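You operate a simulated robot arm through the tools that you are given. There is no shell and no other tool.

The job below is to be done with a simulated robot arm. You get a single attempt, and the scene is never put back.

TASK
Get the lamp in the brass socket glowing orange again.
Fine: switch off while you turn it home and put the two pulled plugs back.

It is judged by the outcome, as a careful person would: the job done as asked, and still so three seconds after it is handed in. It fails if anything else is knocked over, pushed out of place, dropped, spilled or broken.

THE ROBOT
A 7-joint arm with a fingered hand, fixed in place. Base frame: the origin is on the floor under the middle of its stand, x ahead of it, y to its left, z up. Units: mm, rad, N and s.
It reaches about 1085 mm from its shoulder. Its first joint turns from -2.897 to 2.897 rad. Payload 3.7 kg.
The tool frame sits at the grasp point between the pads (the TCP): z along the fingers, y along the line on which they close. The tips reach 25 mm beyond it. The gripper opens to 88 mm; its body begins 29 mm behind the TCP. The gripper is a hand of 5 fingers: y runs from the thumb to the fingers, the wrist lies at [-13, -106, -174] in the tool frame, and closing takes about 1.5 s.
Orientation is told as [roll, pitch, yaw] about the base's x, y, z axes, in that order, counted from this pose: with the fingers straight down and the wrist toward the robot, the tool's x, y and z point along [0, 1, 0], [1, 0, 0] and [0, 0, -1] of the base frame.

THE INTERFACE
- The arm moves only by the tool nudge_tool. Its argument "plan" is a list of rows, each a list of 6 numbers: the shift along the base's x, y, z in mm, then the turn, a rotation vector about the base's x, y, z in degrees. In form: [[tx, ty, tz, ax, ay, az], ...]. A call has 1 to 20 rows; each row is the pose to reach, as a shift and turn from the pose commanded when the call began. "hand" is the opening in per cent of the stroke, from 0 (shut) to 100 (fully open), set as the call begins (left out, the last holds). Rows are played at 5 a second. More than 50 mm and 0.15 rad between two rows, or a gripper value outside its range, and nothing of the call is played. A pose out of reach is approached as far as the arm can. The call stops where the force on the tool passes 40 N (or 10 N more than at its start, if that is more) or the arm is blocked; 0.2 s more then pass. The fingers move at their own pace (about 108 mm/s each) and stop on an object; they squeeze with about 28 N. The grip force told is the motor's: it shows also when the fingers shut on nothing. Time passes only in rows, and 0.2 s behind the last, so rows that repeat a pose let the fingers close. The reply holds the time, the measured pose of the TCP, the force on the tool along the base axes, the opening and the grip force, in the units named above and with some noise, with the torque about the TCP (base axes, N m) and any sound that the robot's microphone picked up.
- Cameras (640 x 400 px; columns grow to the right, rows downward): "scene" is fixed at [49.9, 500.1, 1456.8]; the picture's right is [-0.51, -0.86, 0.00], its down [-0.44, 0.26, -0.86] and it looks along [0.74, -0.43, -0.51] (base axes); focal length 317 px, centre (320, 200). "wrist" rides on the gripper at [59, -79, -105] in the tool frame; the picture's right is [-0.73, 0.32, -0.61], its down [-0.62, -0.68, 0.38] and it looks along [-0.29, 0.66, 0.70] (tool axes); focal length 234 px, centre (320, 200). There is no depth. A picture from a camera that has moved, and an enlarged one, comes with that camera's place and axes in the base frame and with its lens.
- grab_frame(camera): a new picture of that camera. The clock stands still meanwhile.
- curl_fingers(index, middle, ring, little, thumb_bend, thumb_turn): sets how far each is bent, from 0 (flat) to 1 (curled in); at 0.3 the hand is open as for a grip, at 0.7 the pads meet at the TCP. One left out holds its place. A second passes; each finger stops where it meets its share of the squeeze, and holds until it gets a number again. A gripper value or a shape takes the hand back. It gives what a move gives, with no picture; readings hold the bend of each and the force on index, middle, ring, little, thumb and palm. thumb_turn goes from beside the hand (0) to across from the fingers (1), as for a grip.
- hand_shape(shape): the hand has 5 fingers and takes this shape, open, in about a second: jaw (thumb against the fingers, like two jaws); tri (thumb and two fingers); tip (a fingertip pinch); poke (one finger out to press); point (the index stretched); flat (the hand flat); cup (the hand cupped); fist (a fist). The gripper value then closes the fingers along that shape, each until it touches; the sizes above hold for jaw. It gives what a move gives, with no picture.
- inspect(camera, box): a new picture of the part [left, top, right, bottom] of that camera's present view, enlarged. The clock stands still meanwhile.
- job_done(): hands the job in; it is judged then, once.

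Nothing tells you positions but the pictures and the camera data. Unless the task says otherwise, let go and move clear before handing in.

The tools are called after ">>>" as name(argument=value, ...) on one line, values as JSON. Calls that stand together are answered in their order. nudge_tool: Moves the arm, as the interface text tells. Its arguments: {"type":"object","properties":{"plan":{"type":"array"},"hand":{"type":"number"}},"required":["plan"]} The other tools are called the same way: hand_shape (shape) gives the hand a shape; curl_fingers (index, middle, ring, little, thumb_bend, thumb_turn) moves the fingers one by one; grab_frame (camera) takes a picture; inspect (camera, box) takes an enlarged picture of a part of a camera's view; job_done () hands the job in.

At the start:

```text
time_s: 0.0
position: [432.6, 316.3, 1217.5]
ee_rot: [0.001, 0.001, -0.001]
ft_force: [0.1, -0.1, -0.3]
moment: [0.04, -0.04, -0.04]
width: 87.6
grasp_force: 0.0
shape: jaw
bend: [0.3, 0.3, 0.3, 0.3, 0.3, 0.98]
finger forces: [0.0, 0.0, 0.1, 0.1, 0.0, 0.0]
```

scene: 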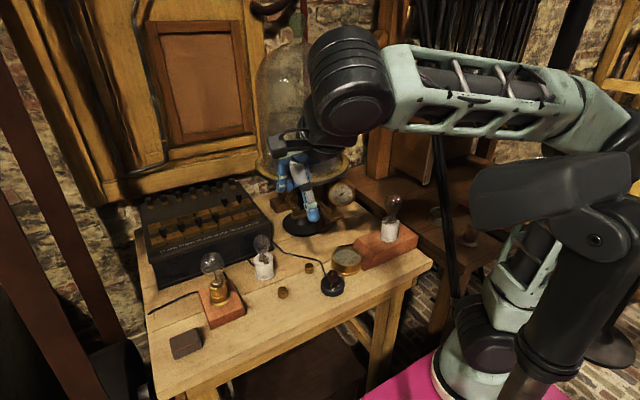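
wrist: 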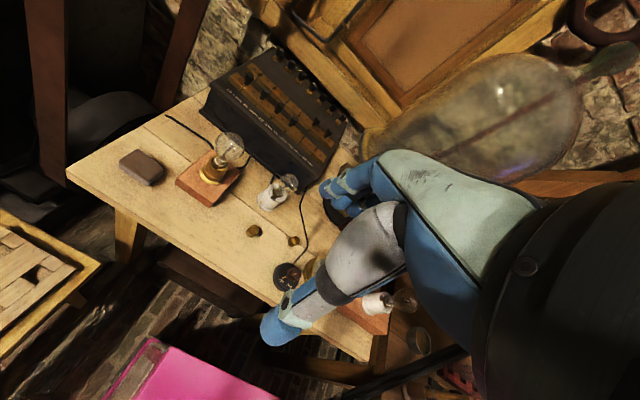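

I see a workbench with a dark box (resistance box with plugs), a brass socket lamp on a wood block, a second lamp in a white socket, a third lamp on a wooden base, a gauge, a round switch on a cord, and two small brass plugs lying on the table. I'll look closer at each before moving.

>>> inspect(camera="scene", box=[130, 170, 290, 270])

>>> inspect(camera="scene", box=[180, 230, 300, 330])

>>> inspect(camera="scene", box=[270, 170, 440, 310])

>>> inspect(camera="wrist", box=[190, 40, 360, 150])

>>> inspect(camera="wrist", box=[100, 110, 340, 300])

```text
4.00 times, centred on (210, 220) of scene
camera zoom: at [49.9, 500.1, 1456.8], right [-0.51, -0.86, 0.0], down [-0.44, 0.26, -0.86], along [0.74, -0.43, -0.51], focal length 1267 px, centre (760, 120)
```

zoom: 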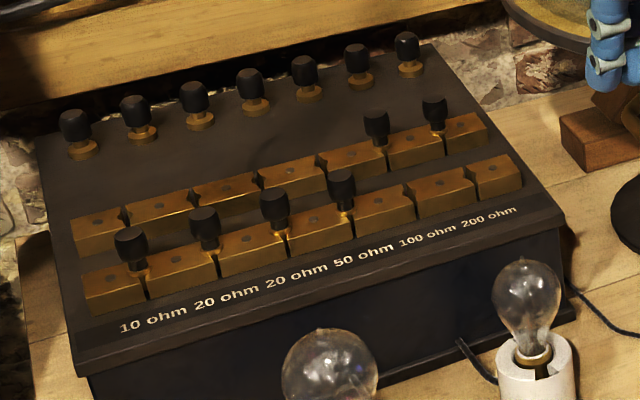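

```text
4.00 times, centred on (240, 280) of scene
camera zoom: at [49.9, 500.1, 1456.8], right [-0.51, -0.86, 0.0], down [-0.44, 0.26, -0.86], along [0.74, -0.43, -0.51], focal length 1267 px, centre (640, -120)
```

zoom: 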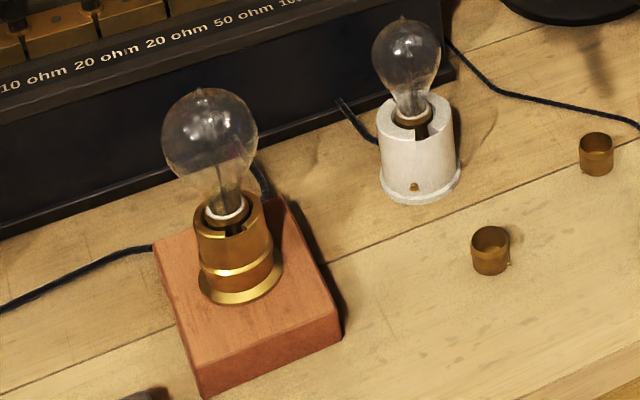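

```text
2.86 times, centred on (355, 240) of scene
camera zoom: at [49.9, 500.1, 1456.8], right [-0.51, -0.86, 0.0], down [-0.44, 0.26, -0.86], along [0.74, -0.43, -0.51], focal length 905 px, centre (220, 86)
```

zoom: 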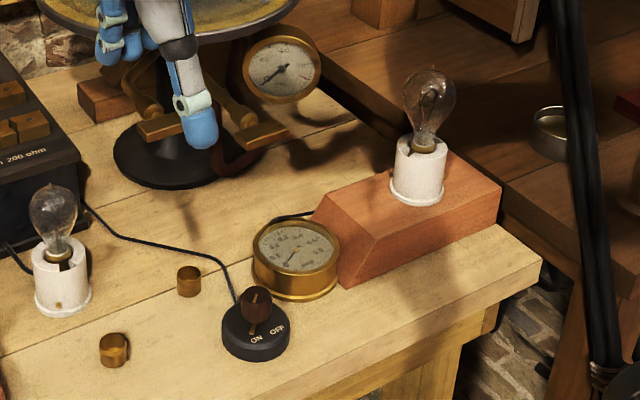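

```text
3.64 times, centred on (275, 95) of wrist
camera zoom: at [352.2, 377.6, 1321.8], right [0.32, -0.73, 0.61], down [-0.68, -0.62, -0.38], along [0.66, -0.29, -0.7], focal length 852 px, centre (484, 582)
```

zoom: 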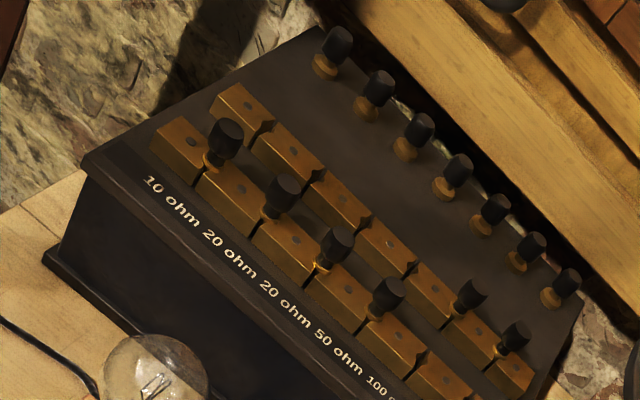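

```text
2.11 times, centred on (220, 205) of wrist
camera zoom: at [352.2, 377.6, 1321.8], right [0.32, -0.73, 0.61], down [-0.68, -0.62, -0.38], along [0.66, -0.29, -0.7], focal length 493 px, centre (530, 190)
```

zoom: 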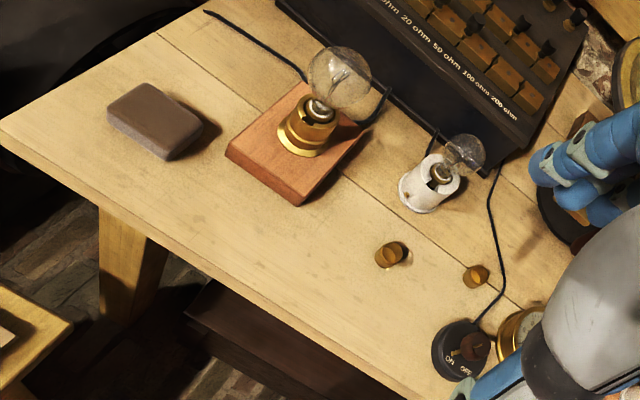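

I take the resistance box to have a front row with 10–50 ohm plugs in and the 100 and 200 ohm gaps empty, with those two plugs parked in the rear row behind them. I'll zoom in on the switch, the brass socket and the plugs to confirm.

>>> inspect(camera="scene", box=[310, 260, 358, 305])

>>> inspect(camera="scene", box=[190, 245, 254, 310])

>>> inspect(camera="scene", box=[205, 185, 269, 235])

>>> inspect(camera="wrist", box=[195, 120, 255, 200])

>>> inspect(camera="wrist", box=[265, 250, 320, 295])

>>> inspect(camera="wrist", box=[285, 95, 350, 155])

```text
8.89 times, centred on (334, 282) of scene
camera zoom: at [49.9, 500.1, 1456.8], right [-0.51, -0.86, 0.0], down [-0.44, 0.26, -0.86], along [0.74, -0.43, -0.51], focal length 2815 px, centre (196, -533)
```

zoom: 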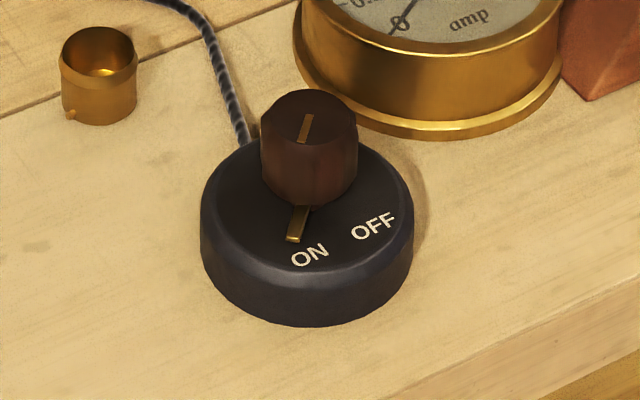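

```text
6.15 times, centred on (222, 278) of scene
camera zoom: at [49.9, 500.1, 1456.8], right [-0.51, -0.86, 0.0], down [-0.44, 0.26, -0.86], along [0.74, -0.43, -0.51], focal length 1949 px, centre (923, -277)
```

zoom: 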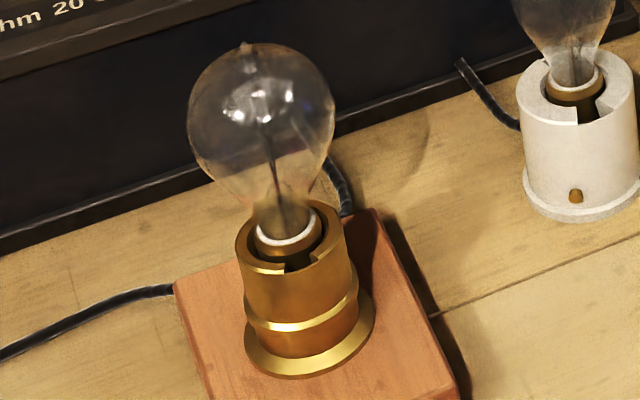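

```text
8.00 times, centred on (237, 210) of scene
camera zoom: at [49.9, 500.1, 1456.8], right [-0.51, -0.86, 0.0], down [-0.44, 0.26, -0.86], along [0.74, -0.43, -0.51], focal length 2534 px, centre (984, 120)
```

zoom: 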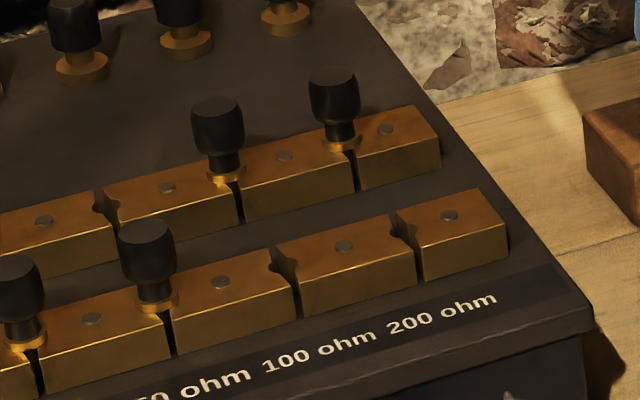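

```text
5.00 times, centred on (225, 160) of wrist
camera zoom: at [352.2, 377.6, 1321.8], right [0.32, -0.73, 0.61], down [-0.68, -0.62, -0.38], along [0.66, -0.29, -0.7], focal length 1171 px, centre (795, 400)
```

zoom: 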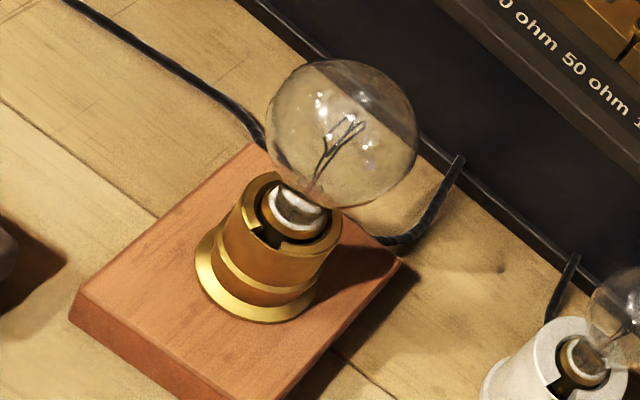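

```text
8.89 times, centred on (292, 272) of wrist
camera zoom: at [352.2, 377.6, 1321.8], right [0.32, -0.73, 0.61], down [-0.68, -0.62, -0.38], along [0.66, -0.29, -0.7], focal length 2082 px, centre (564, -444)
```

zoom: 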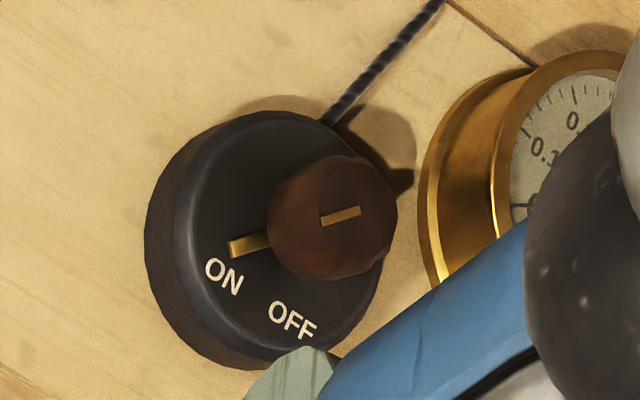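

```text
6.67 times, centred on (318, 125) of wrist
camera zoom: at [352.2, 377.6, 1321.8], right [0.32, -0.73, 0.61], down [-0.68, -0.62, -0.38], along [0.66, -0.29, -0.7], focal length 1561 px, centre (337, 700)
```

zoom: 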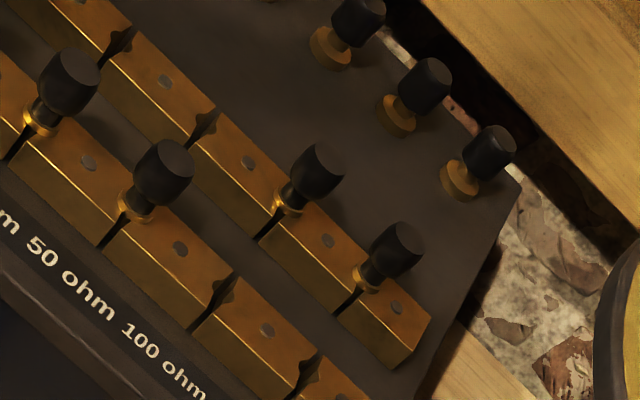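

The pointer on the rotary switch is at ON, and OFF lies counter-clockwise from it as seen from above. The brass socket has a bayonet slot. I'll move the hand forward, staying high, to get better wrist views of the box and lamp.

>>> nudge_tool(plan=[[45, 10, 0, 0, 0, 0], [90, 20, 0, 0, 0, 0], [130, 30, 0, 0, 0, 0], [130, 30, 0, 0, 0, 0]])

>>> grab_frame(camera="wrist")

>>> grab_frame(camera="scene")

```text
time_s: 1.0
position: [563.3, 347.6, 1214.9]
ee_rot: [-0.001, -0.001, 0.0]
ft_force: [0.0, -0.8, 0.0]
moment: [0.03, 0.0, 0.0]
width: 87.7
grasp_force: 0.0
shape: jaw
bend: [0.3, 0.3, 0.3, 0.3, 0.3, 0.98]
finger forces: [0.0, 0.0, 0.1, 0.0, 0.0, 0.0]
```

```text
taken
camera wrist: at [482.7, 407.4, 1318.8], right [0.32, -0.73, 0.61], down [-0.68, -0.62, -0.38], along [0.66, -0.29, -0.7], focal length 234 px, centre (320, 200)
```

wrist: 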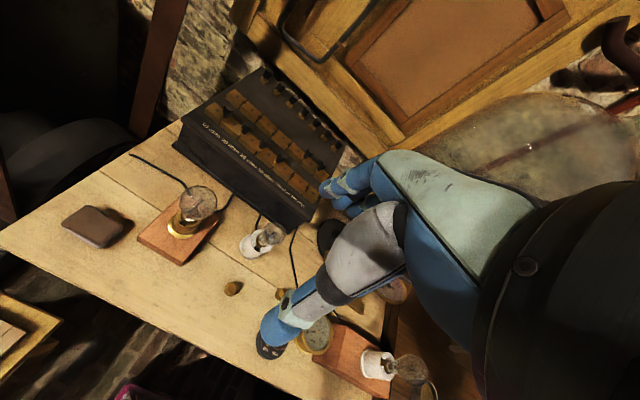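

```text
taken
```

scene: 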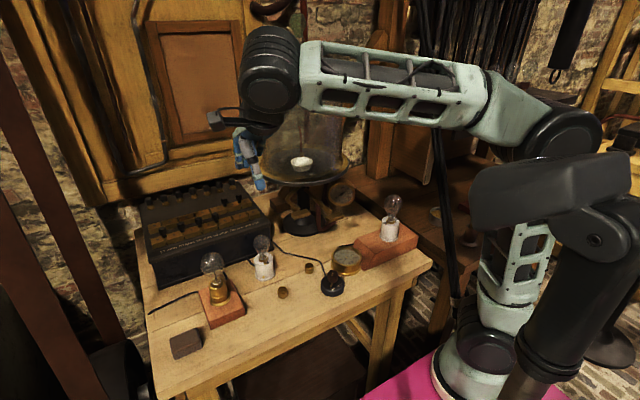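

The box, lamp and sockets are now all visible from the wrist. I'll zoom in on each from here to triangulate their positions.

>>> inspect(camera="wrist", box=[170, 60, 350, 240])

>>> inspect(camera="wrist", box=[130, 160, 240, 270])

>>> inspect(camera="scene", box=[130, 170, 290, 270])

>>> inspect(camera="scene", box=[230, 60, 370, 250])

```text
2.22 times, centred on (260, 150) of wrist
camera zoom: at [482.7, 407.4, 1318.8], right [0.32, -0.73, 0.61], down [-0.68, -0.62, -0.38], along [0.66, -0.29, -0.7], focal length 520 px, centre (453, 311)
```

zoom: 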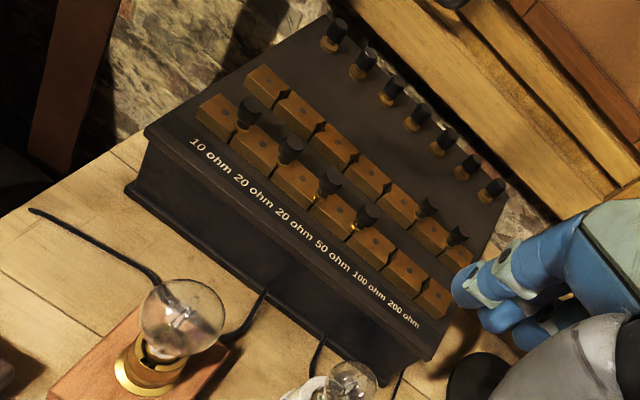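

```text
3.64 times, centred on (185, 215) of wrist
camera zoom: at [482.7, 407.4, 1318.8], right [0.32, -0.73, 0.61], down [-0.68, -0.62, -0.38], along [0.66, -0.29, -0.7], focal length 852 px, centre (811, 146)
```

zoom: 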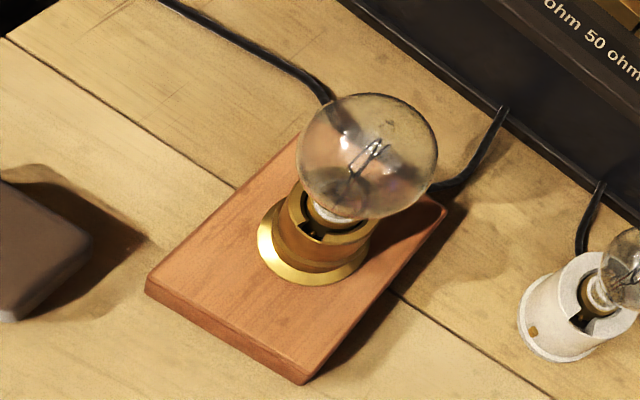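

```text
4.00 times, centred on (210, 220) of scene
camera zoom: at [49.9, 500.1, 1456.8], right [-0.51, -0.86, 0.0], down [-0.44, 0.26, -0.86], along [0.74, -0.43, -0.51], focal length 1267 px, centre (760, 120)
```

zoom: 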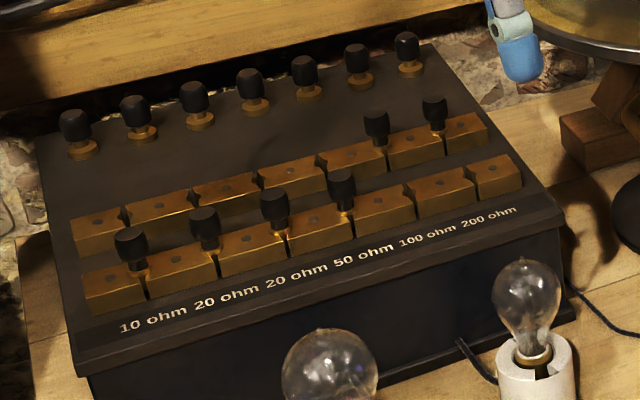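

```text
2.11 times, centred on (300, 155) of scene
camera zoom: at [49.9, 500.1, 1456.8], right [-0.51, -0.86, 0.0], down [-0.44, 0.26, -0.86], along [0.74, -0.43, -0.51], focal length 667 px, centre (362, 295)
```

zoom: 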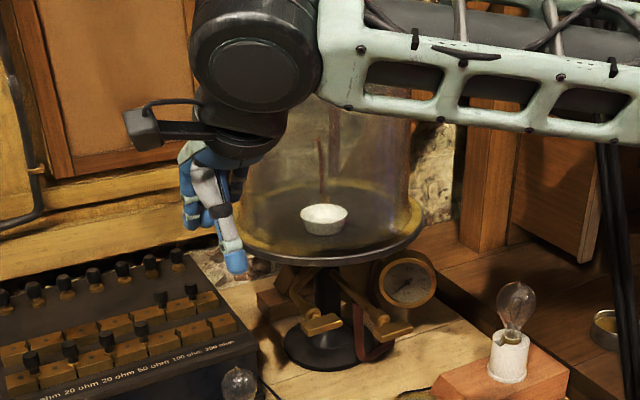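

From triangulation I put the lamp axis at about (657, 437), its globe centre at z≈945 and the socket rim at z≈900. The rear plugs are near (868, 343) and (880, 300) with tops at z≈990, and the switch knob top is near (562, 166, 870). I'll lower toward the lamp for a close look at its bayonet slot.

>>> nudge_tool(plan=[[-15, 33, -35, 0, 0, 0], [-30, 66, -70, 0, 0, 0], [-45, 99, -105, 0, 0, 0], [-60, 131, -140, 0, 0, 0], [-60, 131, -165, 0, 0, 0], [-60, 131, -165, 0, 0, 0]])

>>> grab_frame(camera="wrist")

>>> grab_frame(camera="scene")

```text
refused: row 1 steps farther than a row can; nothing moved
```

```text
taken
camera wrist: at [482.7, 407.4, 1318.8], right [0.32, -0.73, 0.61], down [-0.68, -0.62, -0.38], along [0.66, -0.29, -0.7], focal length 234 px, centre (320, 200)
```

wrist: 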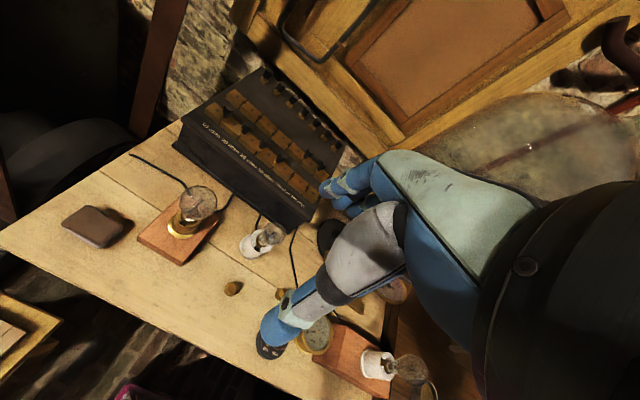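

```text
taken
```

scene: 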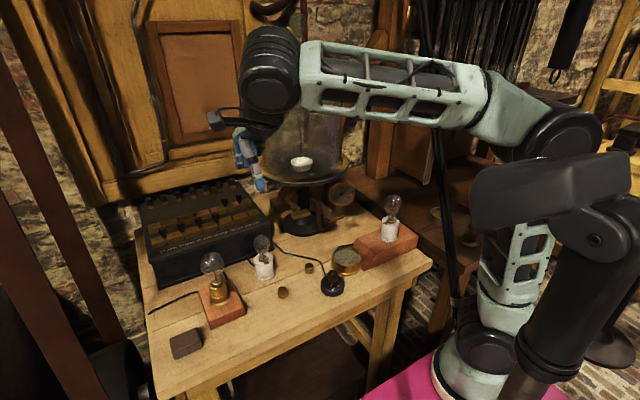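

The step between rows was slightly over 50 mm, so nothing moved. I'll repeat the approach toward the lamp with smaller steps.

>>> nudge_tool(plan=[[-12, 26, -33, 0, 0, 0], [-24, 52, -66, 0, 0, 0], [-36, 78, -99, 0, 0, 0], [-48, 104, -132, 0, 0, 0], [-60, 131, -165, 0, 0, 0], [-60, 131, -165, 0, 0, 0]])

>>> grab_frame(camera="wrist")

>>> grab_frame(camera="scene")

```text
time_s: 2.4
position: [498.8, 481.9, 1048.9]
ee_rot: [-0.001, -0.001, 0.0]
ft_force: [1.0, 0.5, -0.2]
moment: [-0.03, -0.01, 0.01]
width: 87.7
grasp_force: 0.1
shape: jaw
bend: [0.3, 0.3, 0.3, 0.3, 0.3, 0.98]
finger forces: [0.0, 0.0, 0.0, 0.1, 0.0, 0.0]
```

```text
taken
camera wrist: at [420.0, 541.9, 1153.4], right [0.32, -0.73, 0.61], down [-0.68, -0.62, -0.38], along [0.66, -0.29, -0.7], focal length 234 px, centre (320, 200)
```

wrist: 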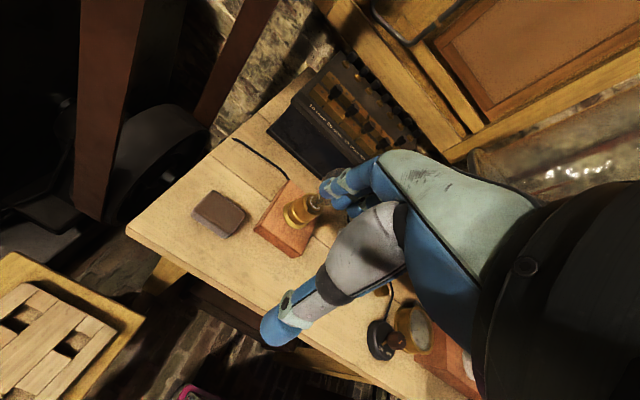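

```text
taken
```

scene: 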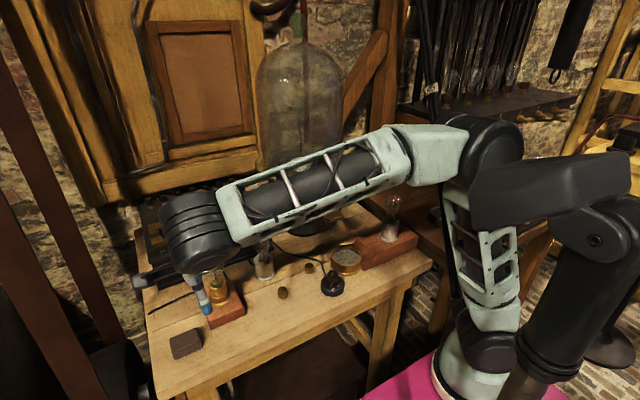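

>>> inspect(camera="wrist", box=[260, 165, 340, 255])

>>> nudge_tool(plan=[[0, 40, 0, 0, 0, 0], [0, 80, 0, 0, 0, 0], [0, 110, 0, 0, 0, 0], [0, 110, 0, 0, 0, 0], [0, 110, 0, 0, 0, 0]])

>>> grab_frame(camera="wrist")

```text
4.44 times, centred on (300, 210) of wrist
camera zoom: at [420.0, 541.9, 1153.4], right [0.32, -0.73, 0.61], down [-0.68, -0.62, -0.38], along [0.66, -0.29, -0.7], focal length 1041 px, centre (409, 156)
```

zoom: 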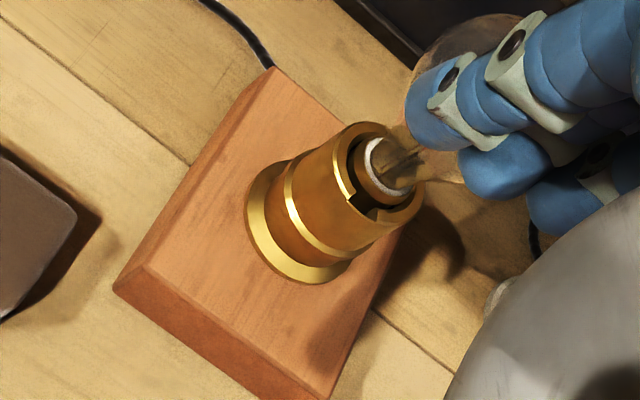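

```text
time_s: 3.6
position: [501.5, 588.4, 1051.6]
ee_rot: [0.0, 0.001, 0.0]
ft_force: [0.2, 0.4, 0.0]
moment: [0.02, 0.01, 0.0]
width: 87.6
grasp_force: 0.0
shape: jaw
bend: [0.3, 0.3, 0.3, 0.3, 0.3, 0.98]
finger forces: [0.1, 0.1, 0.0, 0.0, 0.1, 0.0]
```

```text
taken
camera wrist: at [421.8, 648.9, 1155.6], right [0.32, -0.73, 0.61], down [-0.68, -0.62, -0.38], along [0.66, -0.29, -0.7], focal length 234 px, centre (320, 200)
```

wrist: 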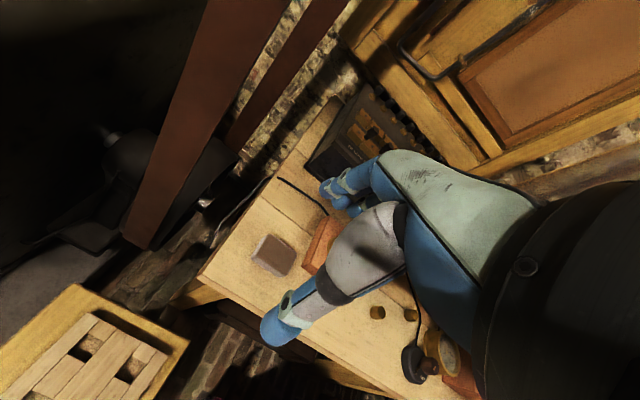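

That move put the lamp behind the thumb. I'll come back to the right and a bit closer so the socket sits to the left of the fingers in the wrist view.

>>> nudge_tool(plan=[[0, -45, 0, 0, 0, 0], [0, -90, 0, 0, 0, 0], [0, -135, 0, 0, 0, 0], [10, -180, -9, 0, 0, 0], [28, -217, -27, 0, 0, 0], [28, -217, -27, 0, 0, 0], [28, -217, -27, 0, 0, 0]])

>>> grab_frame(camera="wrist")

>>> inspect(camera="wrist", box=[230, 120, 330, 220])

```text
time_s: 5.2
position: [534.2, 369.1, 1024.4]
ee_rot: [0.0, -0.001, -0.001]
ft_force: [-0.3, -0.3, 0.8]
moment: [0.0, 0.0, -0.04]
width: 87.3
grasp_force: 0.0
shape: jaw
bend: [0.3, 0.3, 0.3, 0.3, 0.3, 0.98]
finger forces: [0.0, 0.1, 0.0, 0.1, 0.1, 0.0]
```

```text
taken
camera wrist: at [454.5, 429.0, 1129.8], right [0.32, -0.73, 0.61], down [-0.68, -0.62, -0.38], along [0.66, -0.29, -0.7], focal length 234 px, centre (320, 200)
```

wrist: 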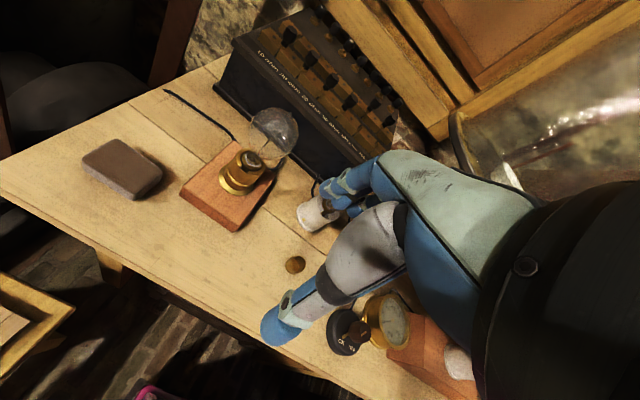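

```text
4.00 times, centred on (280, 170) of wrist
camera zoom: at [454.5, 429.0, 1129.8], right [0.32, -0.73, 0.61], down [-0.68, -0.62, -0.38], along [0.66, -0.29, -0.7], focal length 937 px, centre (480, 320)
```

zoom: 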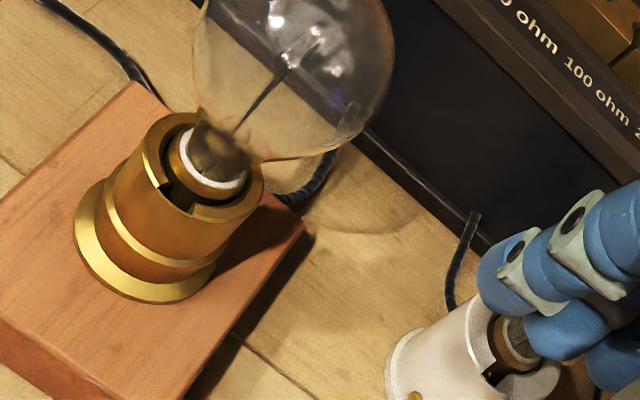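

>>> inspect(camera="wrist", box=[240, 140, 275, 175])

>>> inspect(camera="scene", box=[195, 240, 245, 310])

>>> inspect(camera="wrist", box=[225, 0, 425, 170])

>>> inspect(camera="wrist", box=[310, 280, 420, 360])

```text
11.43 times, centred on (258, 158) of wrist
camera zoom: at [454.5, 429.0, 1129.8], right [0.32, -0.73, 0.61], down [-0.68, -0.62, -0.38], along [0.66, -0.29, -0.7], focal length 2676 px, centre (1034, 686)
```

zoom: 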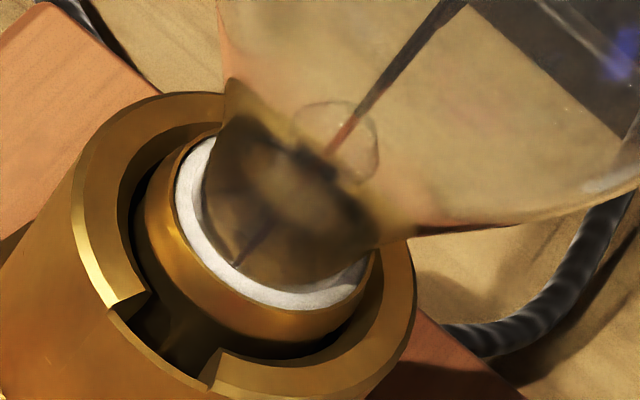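

```text
5.71 times, centred on (220, 275) of scene
camera zoom: at [49.9, 500.1, 1456.8], right [-0.51, -0.86, 0.0], down [-0.44, 0.26, -0.86], along [0.74, -0.43, -0.51], focal length 1810 px, centre (891, -229)
```

zoom: 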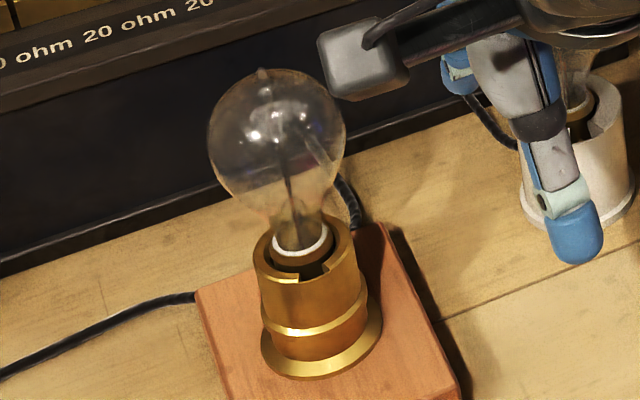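

```text
2.35 times, centred on (325, 85) of wrist
camera zoom: at [454.5, 429.0, 1129.8], right [0.32, -0.73, 0.61], down [-0.68, -0.62, -0.38], along [0.66, -0.29, -0.7], focal length 551 px, centre (308, 471)
```

zoom: 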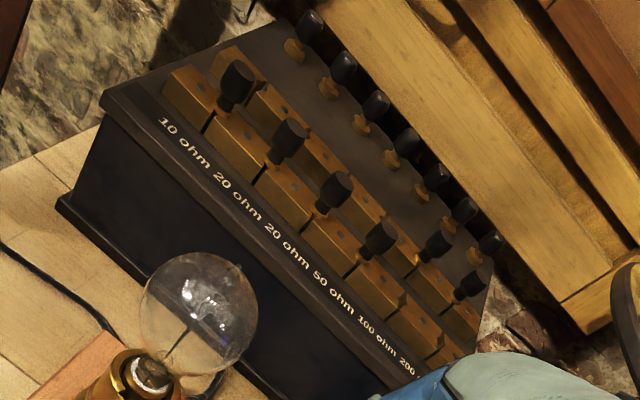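

```text
5.00 times, centred on (365, 320) of wrist
camera zoom: at [454.5, 429.0, 1129.8], right [0.32, -0.73, 0.61], down [-0.68, -0.62, -0.38], along [0.66, -0.29, -0.7], focal length 1171 px, centre (95, -400)
```

zoom: 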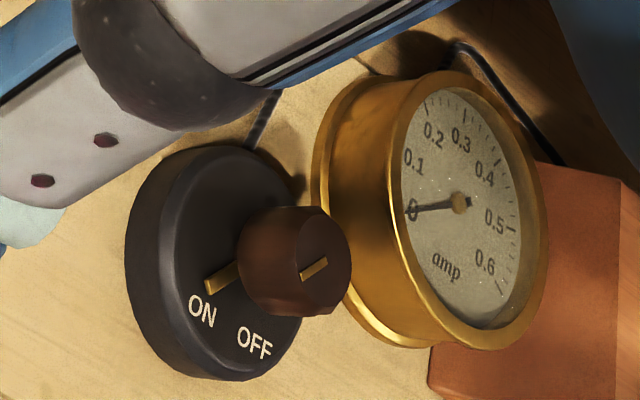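

The lamp is upright in the socket with its cap visible inside the rim, and the ammeter beside the switch reads 0. Before touching anything I'll try the "tri" and "tip" hand shapes here in free space to see where the fingertips meet.

>>> hand_shape(shape="tri")

>>> grab_frame(camera="wrist")

>>> nudge_tool(plan=[[0, 0, 0, 0, 0, 0], [0, 0, 0, 0, 0, 0], [0, 0, 0, 0, 0, 0], [0, 0, 0, 0, 0, 0], [0, 0, 0, 0, 0, 0], [0, 0, 0, 0, 0, 0], [0, 0, 0, 0, 0, 0], [0, 0, 0, 0, 0, 0]], hand=0)

>>> grab_frame(camera="wrist")

>>> inspect(camera="scene", box=[200, 170, 310, 290])

```text
time_s: 6.1
position: [534.6, 368.9, 1025.5]
ee_rot: [0.002, 0.001, 0.001]
ft_force: [0.5, -0.4, -0.2]
moment: [-0.02, 0.02, 0.01]
width: 87.7
grasp_force: 0.0
shape: tri
bend: [0.3, 0.3, 0.99, 0.99, 0.3, 0.98]
finger forces: [0.1, 0.1, 0.1, 0.0, 0.0, 0.0]
```

```text
taken
camera wrist: at [454.4, 429.3, 1129.8], right [0.32, -0.73, 0.61], down [-0.68, -0.62, -0.38], along [0.66, -0.29, -0.7], focal length 234 px, centre (320, 200)
```

wrist: 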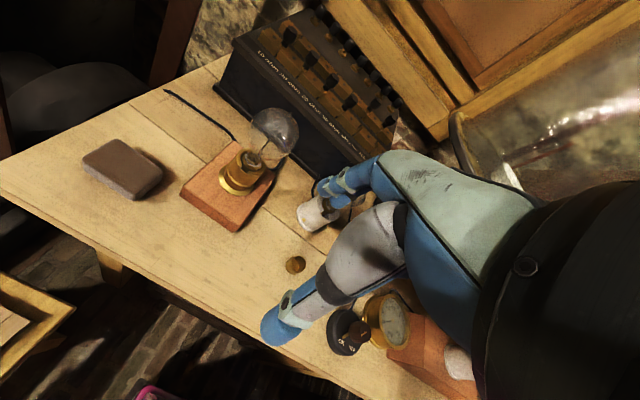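

```text
time_s: 7.9
position: [533.8, 367.7, 1024.3]
ee_rot: [0.0, 0.0, 0.0]
ft_force: [-0.2, 0.1, -1.4]
moment: [-0.01, 0.02, -0.01]
width: 0.1
grasp_force: 27.9
shape: tri
bend: [0.7, 0.7, 1.0, 1.0, 0.36, 1.0]
finger forces: [0.1, 0.1, 0.1, 0.0, 0.0, 0.0]
```

```text
taken
camera wrist: at [454.4, 429.3, 1129.8], right [0.32, -0.73, 0.61], down [-0.68, -0.62, -0.38], along [0.66, -0.29, -0.7], focal length 234 px, centre (320, 200)
```

wrist: 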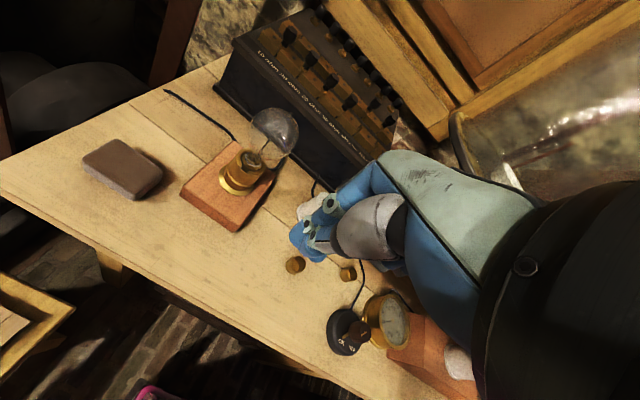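

```text
3.33 times, centred on (255, 230) of scene
camera zoom: at [49.9, 500.1, 1456.8], right [-0.51, -0.86, 0.0], down [-0.44, 0.26, -0.86], along [0.74, -0.43, -0.51], focal length 1056 px, centre (537, 100)
```

zoom: 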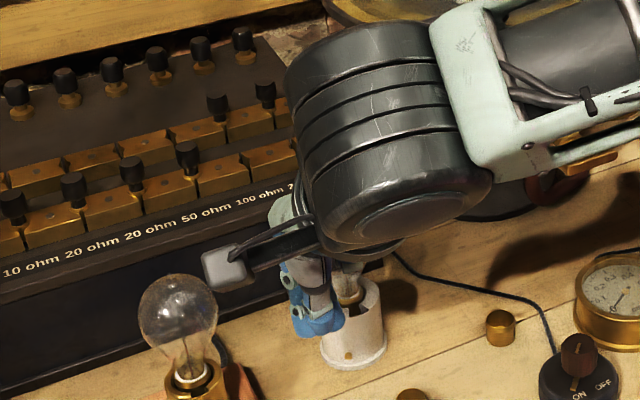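

The tri shape gives a neat thumb-plus-two-finger pinch that meets at the TCP. I'll start with the switch: open the hand and move above the knob at about (563, 168), yawed −30° so there's room to turn counter-clockwise.

>>> nudge_tool(plan=[[0, -40, 0, 0, 0, -6], [0, -80, 0, 0, 0, -12], [10, -120, 0, 0, 0, -18], [20, -160, -15, 0, 0, -24], [29, -200, -35, 0, 0, -30], [29, -200, -64, 0, 0, -30], [29, -200, -64, 0, 0, -30], [29, -200, -64, 0, 0, -30]], hand=100)

>>> grab_frame(camera="wrist")

>>> grab_frame(camera="scene")

```text
time_s: 9.7
position: [557.6, 173.4, 960.6]
ee_rot: [0.001, 0.0, -0.526]
ft_force: [0.4, 0.4, -0.4]
moment: [0.01, -0.02, 0.01]
width: 87.7
grasp_force: 0.0
shape: tri
bend: [0.3, 0.3, 0.99, 0.99, 0.3, 0.98]
finger forces: [0.0, 0.0, 0.1, 0.1, 0.0, 0.1]
```

```text
taken
camera wrist: at [518.8, 264.5, 1065.8], right [-0.08, -0.79, 0.61], down [-0.9, -0.2, -0.38], along [0.42, -0.58, -0.7], focal length 234 px, centre (320, 200)
```

wrist: 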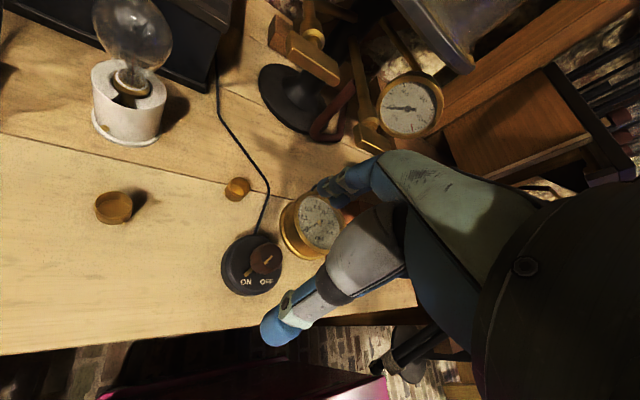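

```text
taken
```

scene: 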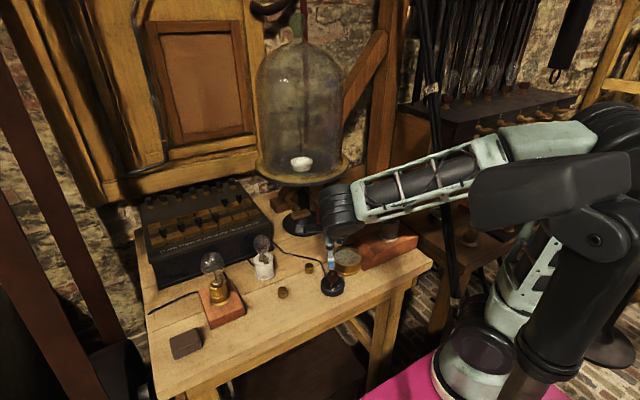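

>>> inspect(camera="wrist", box=[210, 220, 310, 310])

>>> inspect(camera="scene", box=[305, 215, 365, 305])

```text
4.44 times, centred on (260, 265) of wrist
camera zoom: at [518.8, 264.5, 1065.8], right [-0.08, -0.79, 0.61], down [-0.9, -0.2, -0.38], along [0.42, -0.58, -0.7], focal length 1041 px, centre (587, -89)
```

zoom: 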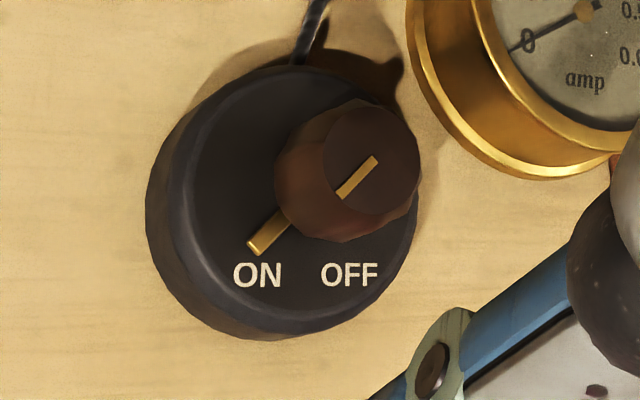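

```text
4.44 times, centred on (335, 260) of scene
camera zoom: at [49.9, 500.1, 1456.8], right [-0.51, -0.86, 0.0], down [-0.44, 0.26, -0.86], along [0.74, -0.43, -0.51], focal length 1408 px, centre (253, -67)
```

zoom: 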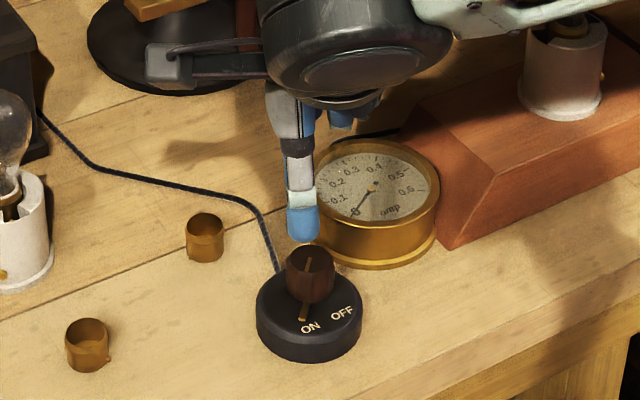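

The knob axis now triangulates to about (567, 162.5) with its top at z≈864. The pointer is at 135° (ON), with OFF symmetric at 225°, so it needs about +90°. I'll narrow the hand, yaw to −45° and come down over the knob in stages.

>>> nudge_tool(plan=[[5, -5, 0, 0, 0, -7], [9, -11, 0, 0, 0, -15], [9, -11, -20, 0, 0, -15], [9, -11, -45, 0, 0, -15], [9, -11, -45, 0, 0, -15], [9, -11, -45, 0, 0, -15]], hand=55)

>>> grab_frame(camera="wrist")

>>> inspect(camera="wrist", box=[220, 160, 400, 340])

>>> inspect(camera="scene", box=[305, 215, 365, 305])

```text
time_s: 11.1
position: [568.3, 161.1, 914.0]
ee_rot: [-0.001, 0.001, -0.785]
ft_force: [-0.4, 0.0, 0.0]
moment: [0.04, -0.04, 0.03]
width: 49.0
grasp_force: 0.1
shape: tri
bend: [0.74, 0.42, 0.99, 0.99, 0.67, 1.0]
finger forces: [0.0, 0.1, 0.0, 0.1, 0.0, 0.1]
```

```text
taken
camera wrist: at [553.0, 259.2, 1018.7], right [-0.29, -0.74, 0.61], down [-0.92, 0.04, -0.38], along [0.26, -0.67, -0.7], focal length 234 px, centre (320, 200)
```

wrist: 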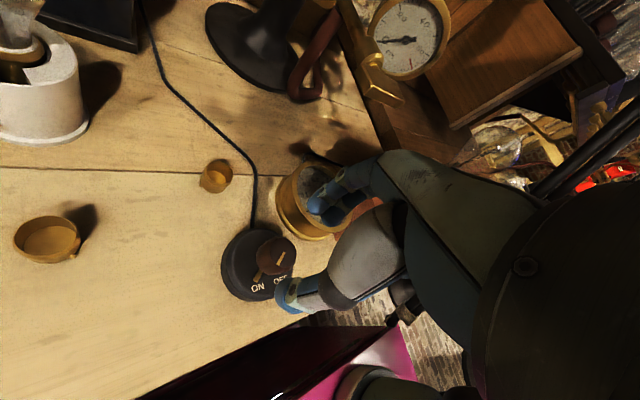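

```text
2.22 times, centred on (310, 250) of wrist
camera zoom: at [553.0, 259.2, 1018.7], right [-0.29, -0.74, 0.61], down [-0.92, 0.04, -0.38], along [0.26, -0.67, -0.7], focal length 520 px, centre (342, 89)
```

zoom: 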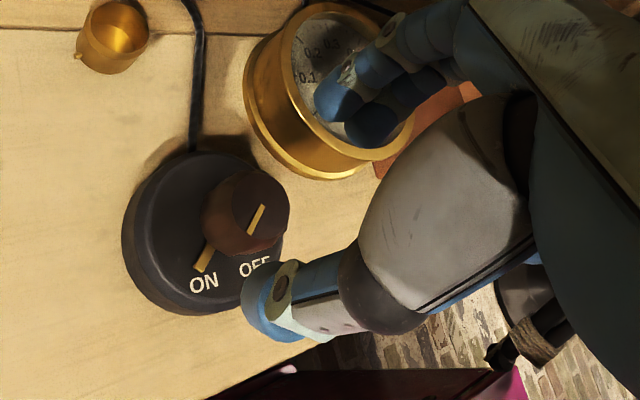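

```text
4.44 times, centred on (335, 260) of scene
camera zoom: at [49.9, 500.1, 1456.8], right [-0.51, -0.86, 0.0], down [-0.44, 0.26, -0.86], along [0.74, -0.43, -0.51], focal length 1408 px, centre (253, -67)
```

zoom: 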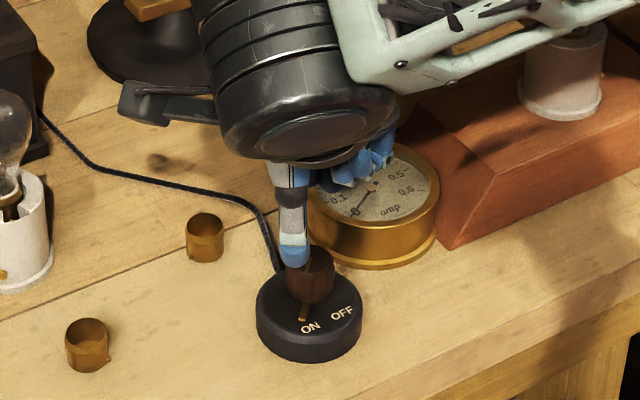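

>>> nudge_tool(plan=[[0, 0, 0, 0, 0, 0], [0, 0, 0, 0, 0, 0]])

>>> inspect(camera="wrist", box=[260, 200, 350, 320])

```text
time_s: 11.7
position: [568.1, 160.8, 913.6]
ee_rot: [0.001, 0.001, -0.785]
ft_force: [0.1, -0.1, 0.7]
moment: [-0.02, 0.03, -0.01]
width: 48.9
grasp_force: 0.2
shape: tri
bend: [0.74, 0.42, 0.99, 0.99, 0.67, 1.0]
finger forces: [0.0, 0.0, 0.1, 0.1, 0.0, 0.2]
```

```text
3.33 times, centred on (305, 260) of wrist
camera zoom: at [553.1, 259.2, 1018.9], right [-0.29, -0.74, 0.61], down [-0.92, 0.04, -0.38], along [0.26, -0.67, -0.7], focal length 781 px, centre (370, 0)
```

zoom: 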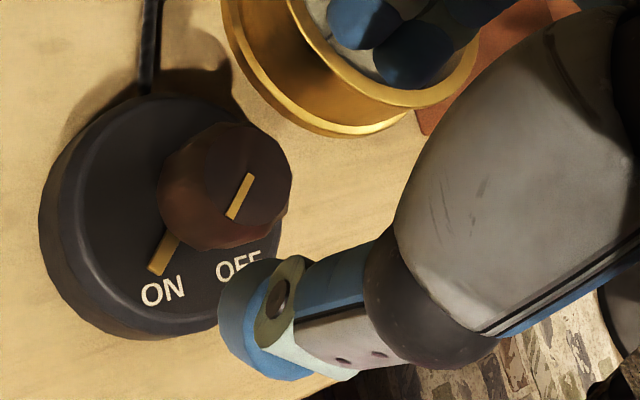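

The knob centre comes out at about (569, 163, 864) and the TCP is above it. I'll descend to TCP z≈868, which puts the tips around 843, then check before closing.

>>> nudge_tool(plan=[[0.6, 1.5, -15, 0, 0, 0], [0.6, 1.5, -30, 0, 0, 0], [0.6, 1.5, -40, 0, 0, 0], [0.6, 1.5, -45.5, 0, 0, 0], [0.6, 1.5, -45.5, 0, 0, 0]])

>>> inspect(camera="wrist", box=[220, 160, 400, 340])

>>> inspect(camera="scene", box=[305, 215, 365, 305])

```text
time_s: 12.9
position: [568.3, 162.3, 870.4]
ee_rot: [0.0, 0.0, -0.785]
ft_force: [-0.2, -0.2, 0.7]
moment: [-0.01, -0.03, -0.02]
width: 48.7
grasp_force: 0.0
shape: tri
bend: [0.74, 0.42, 0.99, 0.99, 0.67, 1.0]
finger forces: [0.0, 0.0, 0.0, 0.0, 0.1, 0.0]
```

```text
2.22 times, centred on (310, 250) of wrist
camera zoom: at [553.1, 261.7, 975.0], right [-0.29, -0.74, 0.61], down [-0.92, 0.04, -0.38], along [0.26, -0.67, -0.7], focal length 520 px, centre (342, 89)
```

zoom: 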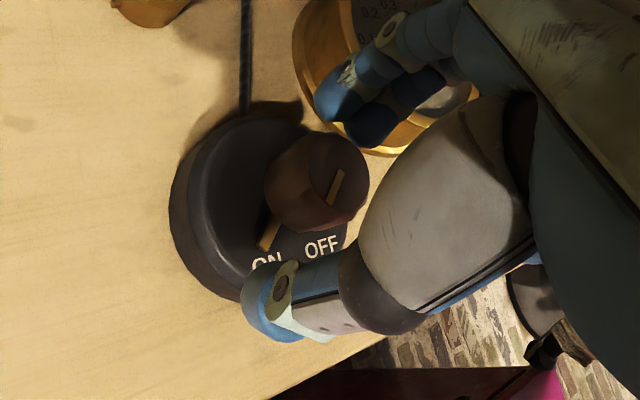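

```text
4.44 times, centred on (335, 260) of scene
camera zoom: at [49.9, 500.1, 1456.8], right [-0.51, -0.86, 0.0], down [-0.44, 0.26, -0.86], along [0.74, -0.43, -0.51], focal length 1408 px, centre (253, -67)
```

zoom: 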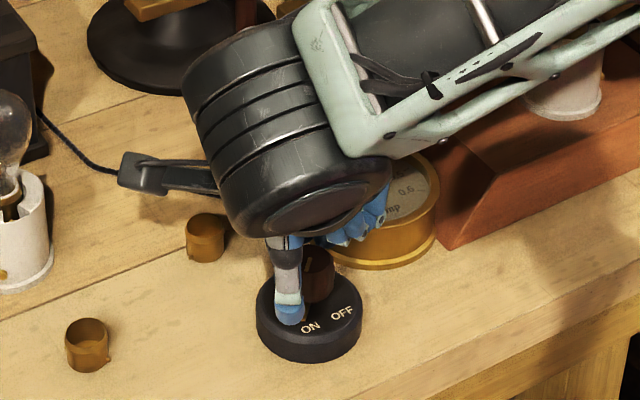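

The knob sits between thumb and fingers as expected. I'll close on it and look before turning.

>>> nudge_tool(plan=[[0, 0, 0, 0, 0, 0], [0, 0, 0, 0, 0, 0], [0, 0, 0, 0, 0, 0], [0, 0, 0, 0, 0, 0], [0, 0, 0, 0, 0, 0], [0, 0, 0, 0, 0, 0]], hand=0)

>>> inspect(camera="wrist", box=[220, 160, 400, 340])

>>> inspect(camera="scene", box=[305, 215, 365, 305])

```text
time_s: 14.3
position: [568.3, 163.0, 870.0]
ee_rot: [-0.002, 0.0, -0.785]
ft_force: [0.3, 3.1, -4.4]
moment: [0.09, -0.01, 0.06]
width: 21.7
grasp_force: 28.1
shape: tri
bend: [0.74, 0.47, 1.0, 1.0, 0.73, 1.0]
finger forces: [10.6, 12.6, 0.1, 0.0, 26.0, 0.0]
```

```text
2.22 times, centred on (310, 250) of wrist
camera zoom: at [553.2, 261.9, 975.1], right [-0.29, -0.74, 0.61], down [-0.92, 0.04, -0.38], along [0.26, -0.67, -0.7], focal length 520 px, centre (342, 89)
```

zoom: 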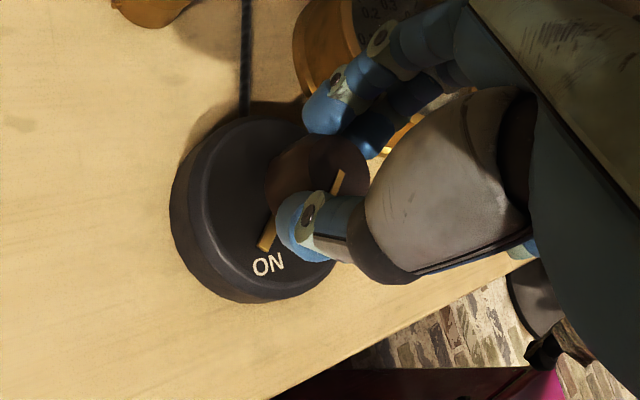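

```text
4.44 times, centred on (335, 260) of scene
camera zoom: at [49.9, 500.1, 1456.8], right [-0.51, -0.86, 0.0], down [-0.44, 0.26, -0.86], along [0.74, -0.43, -0.51], focal length 1408 px, centre (253, -67)
```

zoom: 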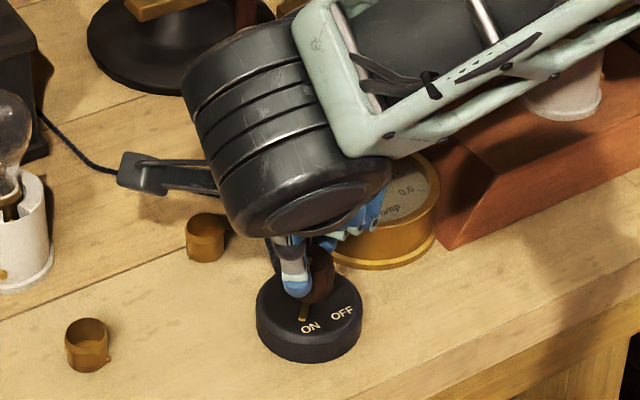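

The knob is held, with finger forces of 11, 13 and 26 N. Now I'll turn it counter-clockwise toward OFF in two stages.

>>> nudge_tool(plan=[[0, 0, 0, 0, 0, 7], [0, 0, 0, 0, 0, 14], [0, 0, 0, 0, 0, 21], [0, 0, 0, 0, 0, 28], [0, 0, 0, 0, 0, 35], [0, 0, 0, 0, 0, 42], [0, 0, 0, 0, 0, 45]])

>>> inspect(camera="wrist", box=[220, 160, 400, 340])

>>> inspect(camera="scene", box=[305, 215, 365, 305])

```text
time_s: 15.9
position: [566.9, 160.9, 870.6]
ee_rot: [0.0, 0.0, 0.001]
ft_force: [-16.2, -10.1, 2.0]
moment: [-0.17, 0.4, -0.17]
width: 18.5
grasp_force: 27.8
shape: tri
bend: [0.75, 0.5, 1.0, 1.0, 0.71, 1.0]
finger forces: [6.7, 10.8, 0.1, 0.0, 32.9, 0.0]
```

```text
2.22 times, centred on (310, 250) of wrist
camera zoom: at [487.9, 221.1, 975.2], right [0.32, -0.73, 0.61], down [-0.68, -0.62, -0.38], along [0.66, -0.29, -0.7], focal length 520 px, centre (342, 89)
```

zoom: 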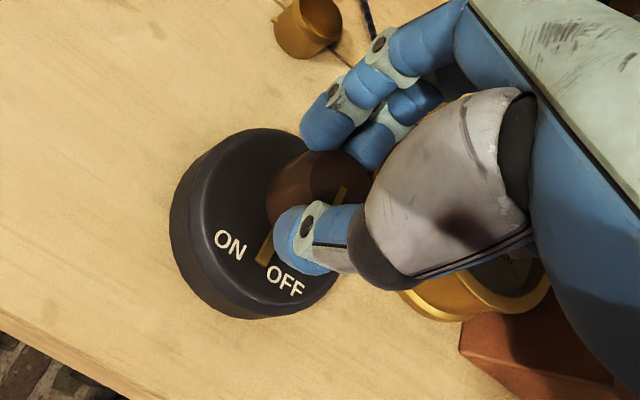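

```text
4.44 times, centred on (335, 260) of scene
camera zoom: at [49.9, 500.1, 1456.8], right [-0.51, -0.86, 0.0], down [-0.44, 0.26, -0.86], along [0.74, -0.43, -0.51], focal length 1408 px, centre (253, -67)
```

zoom: 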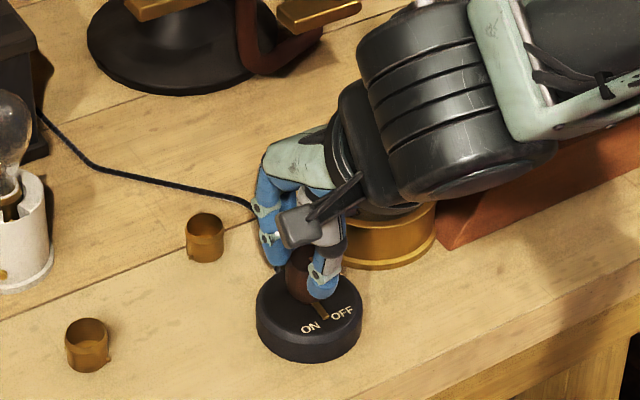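

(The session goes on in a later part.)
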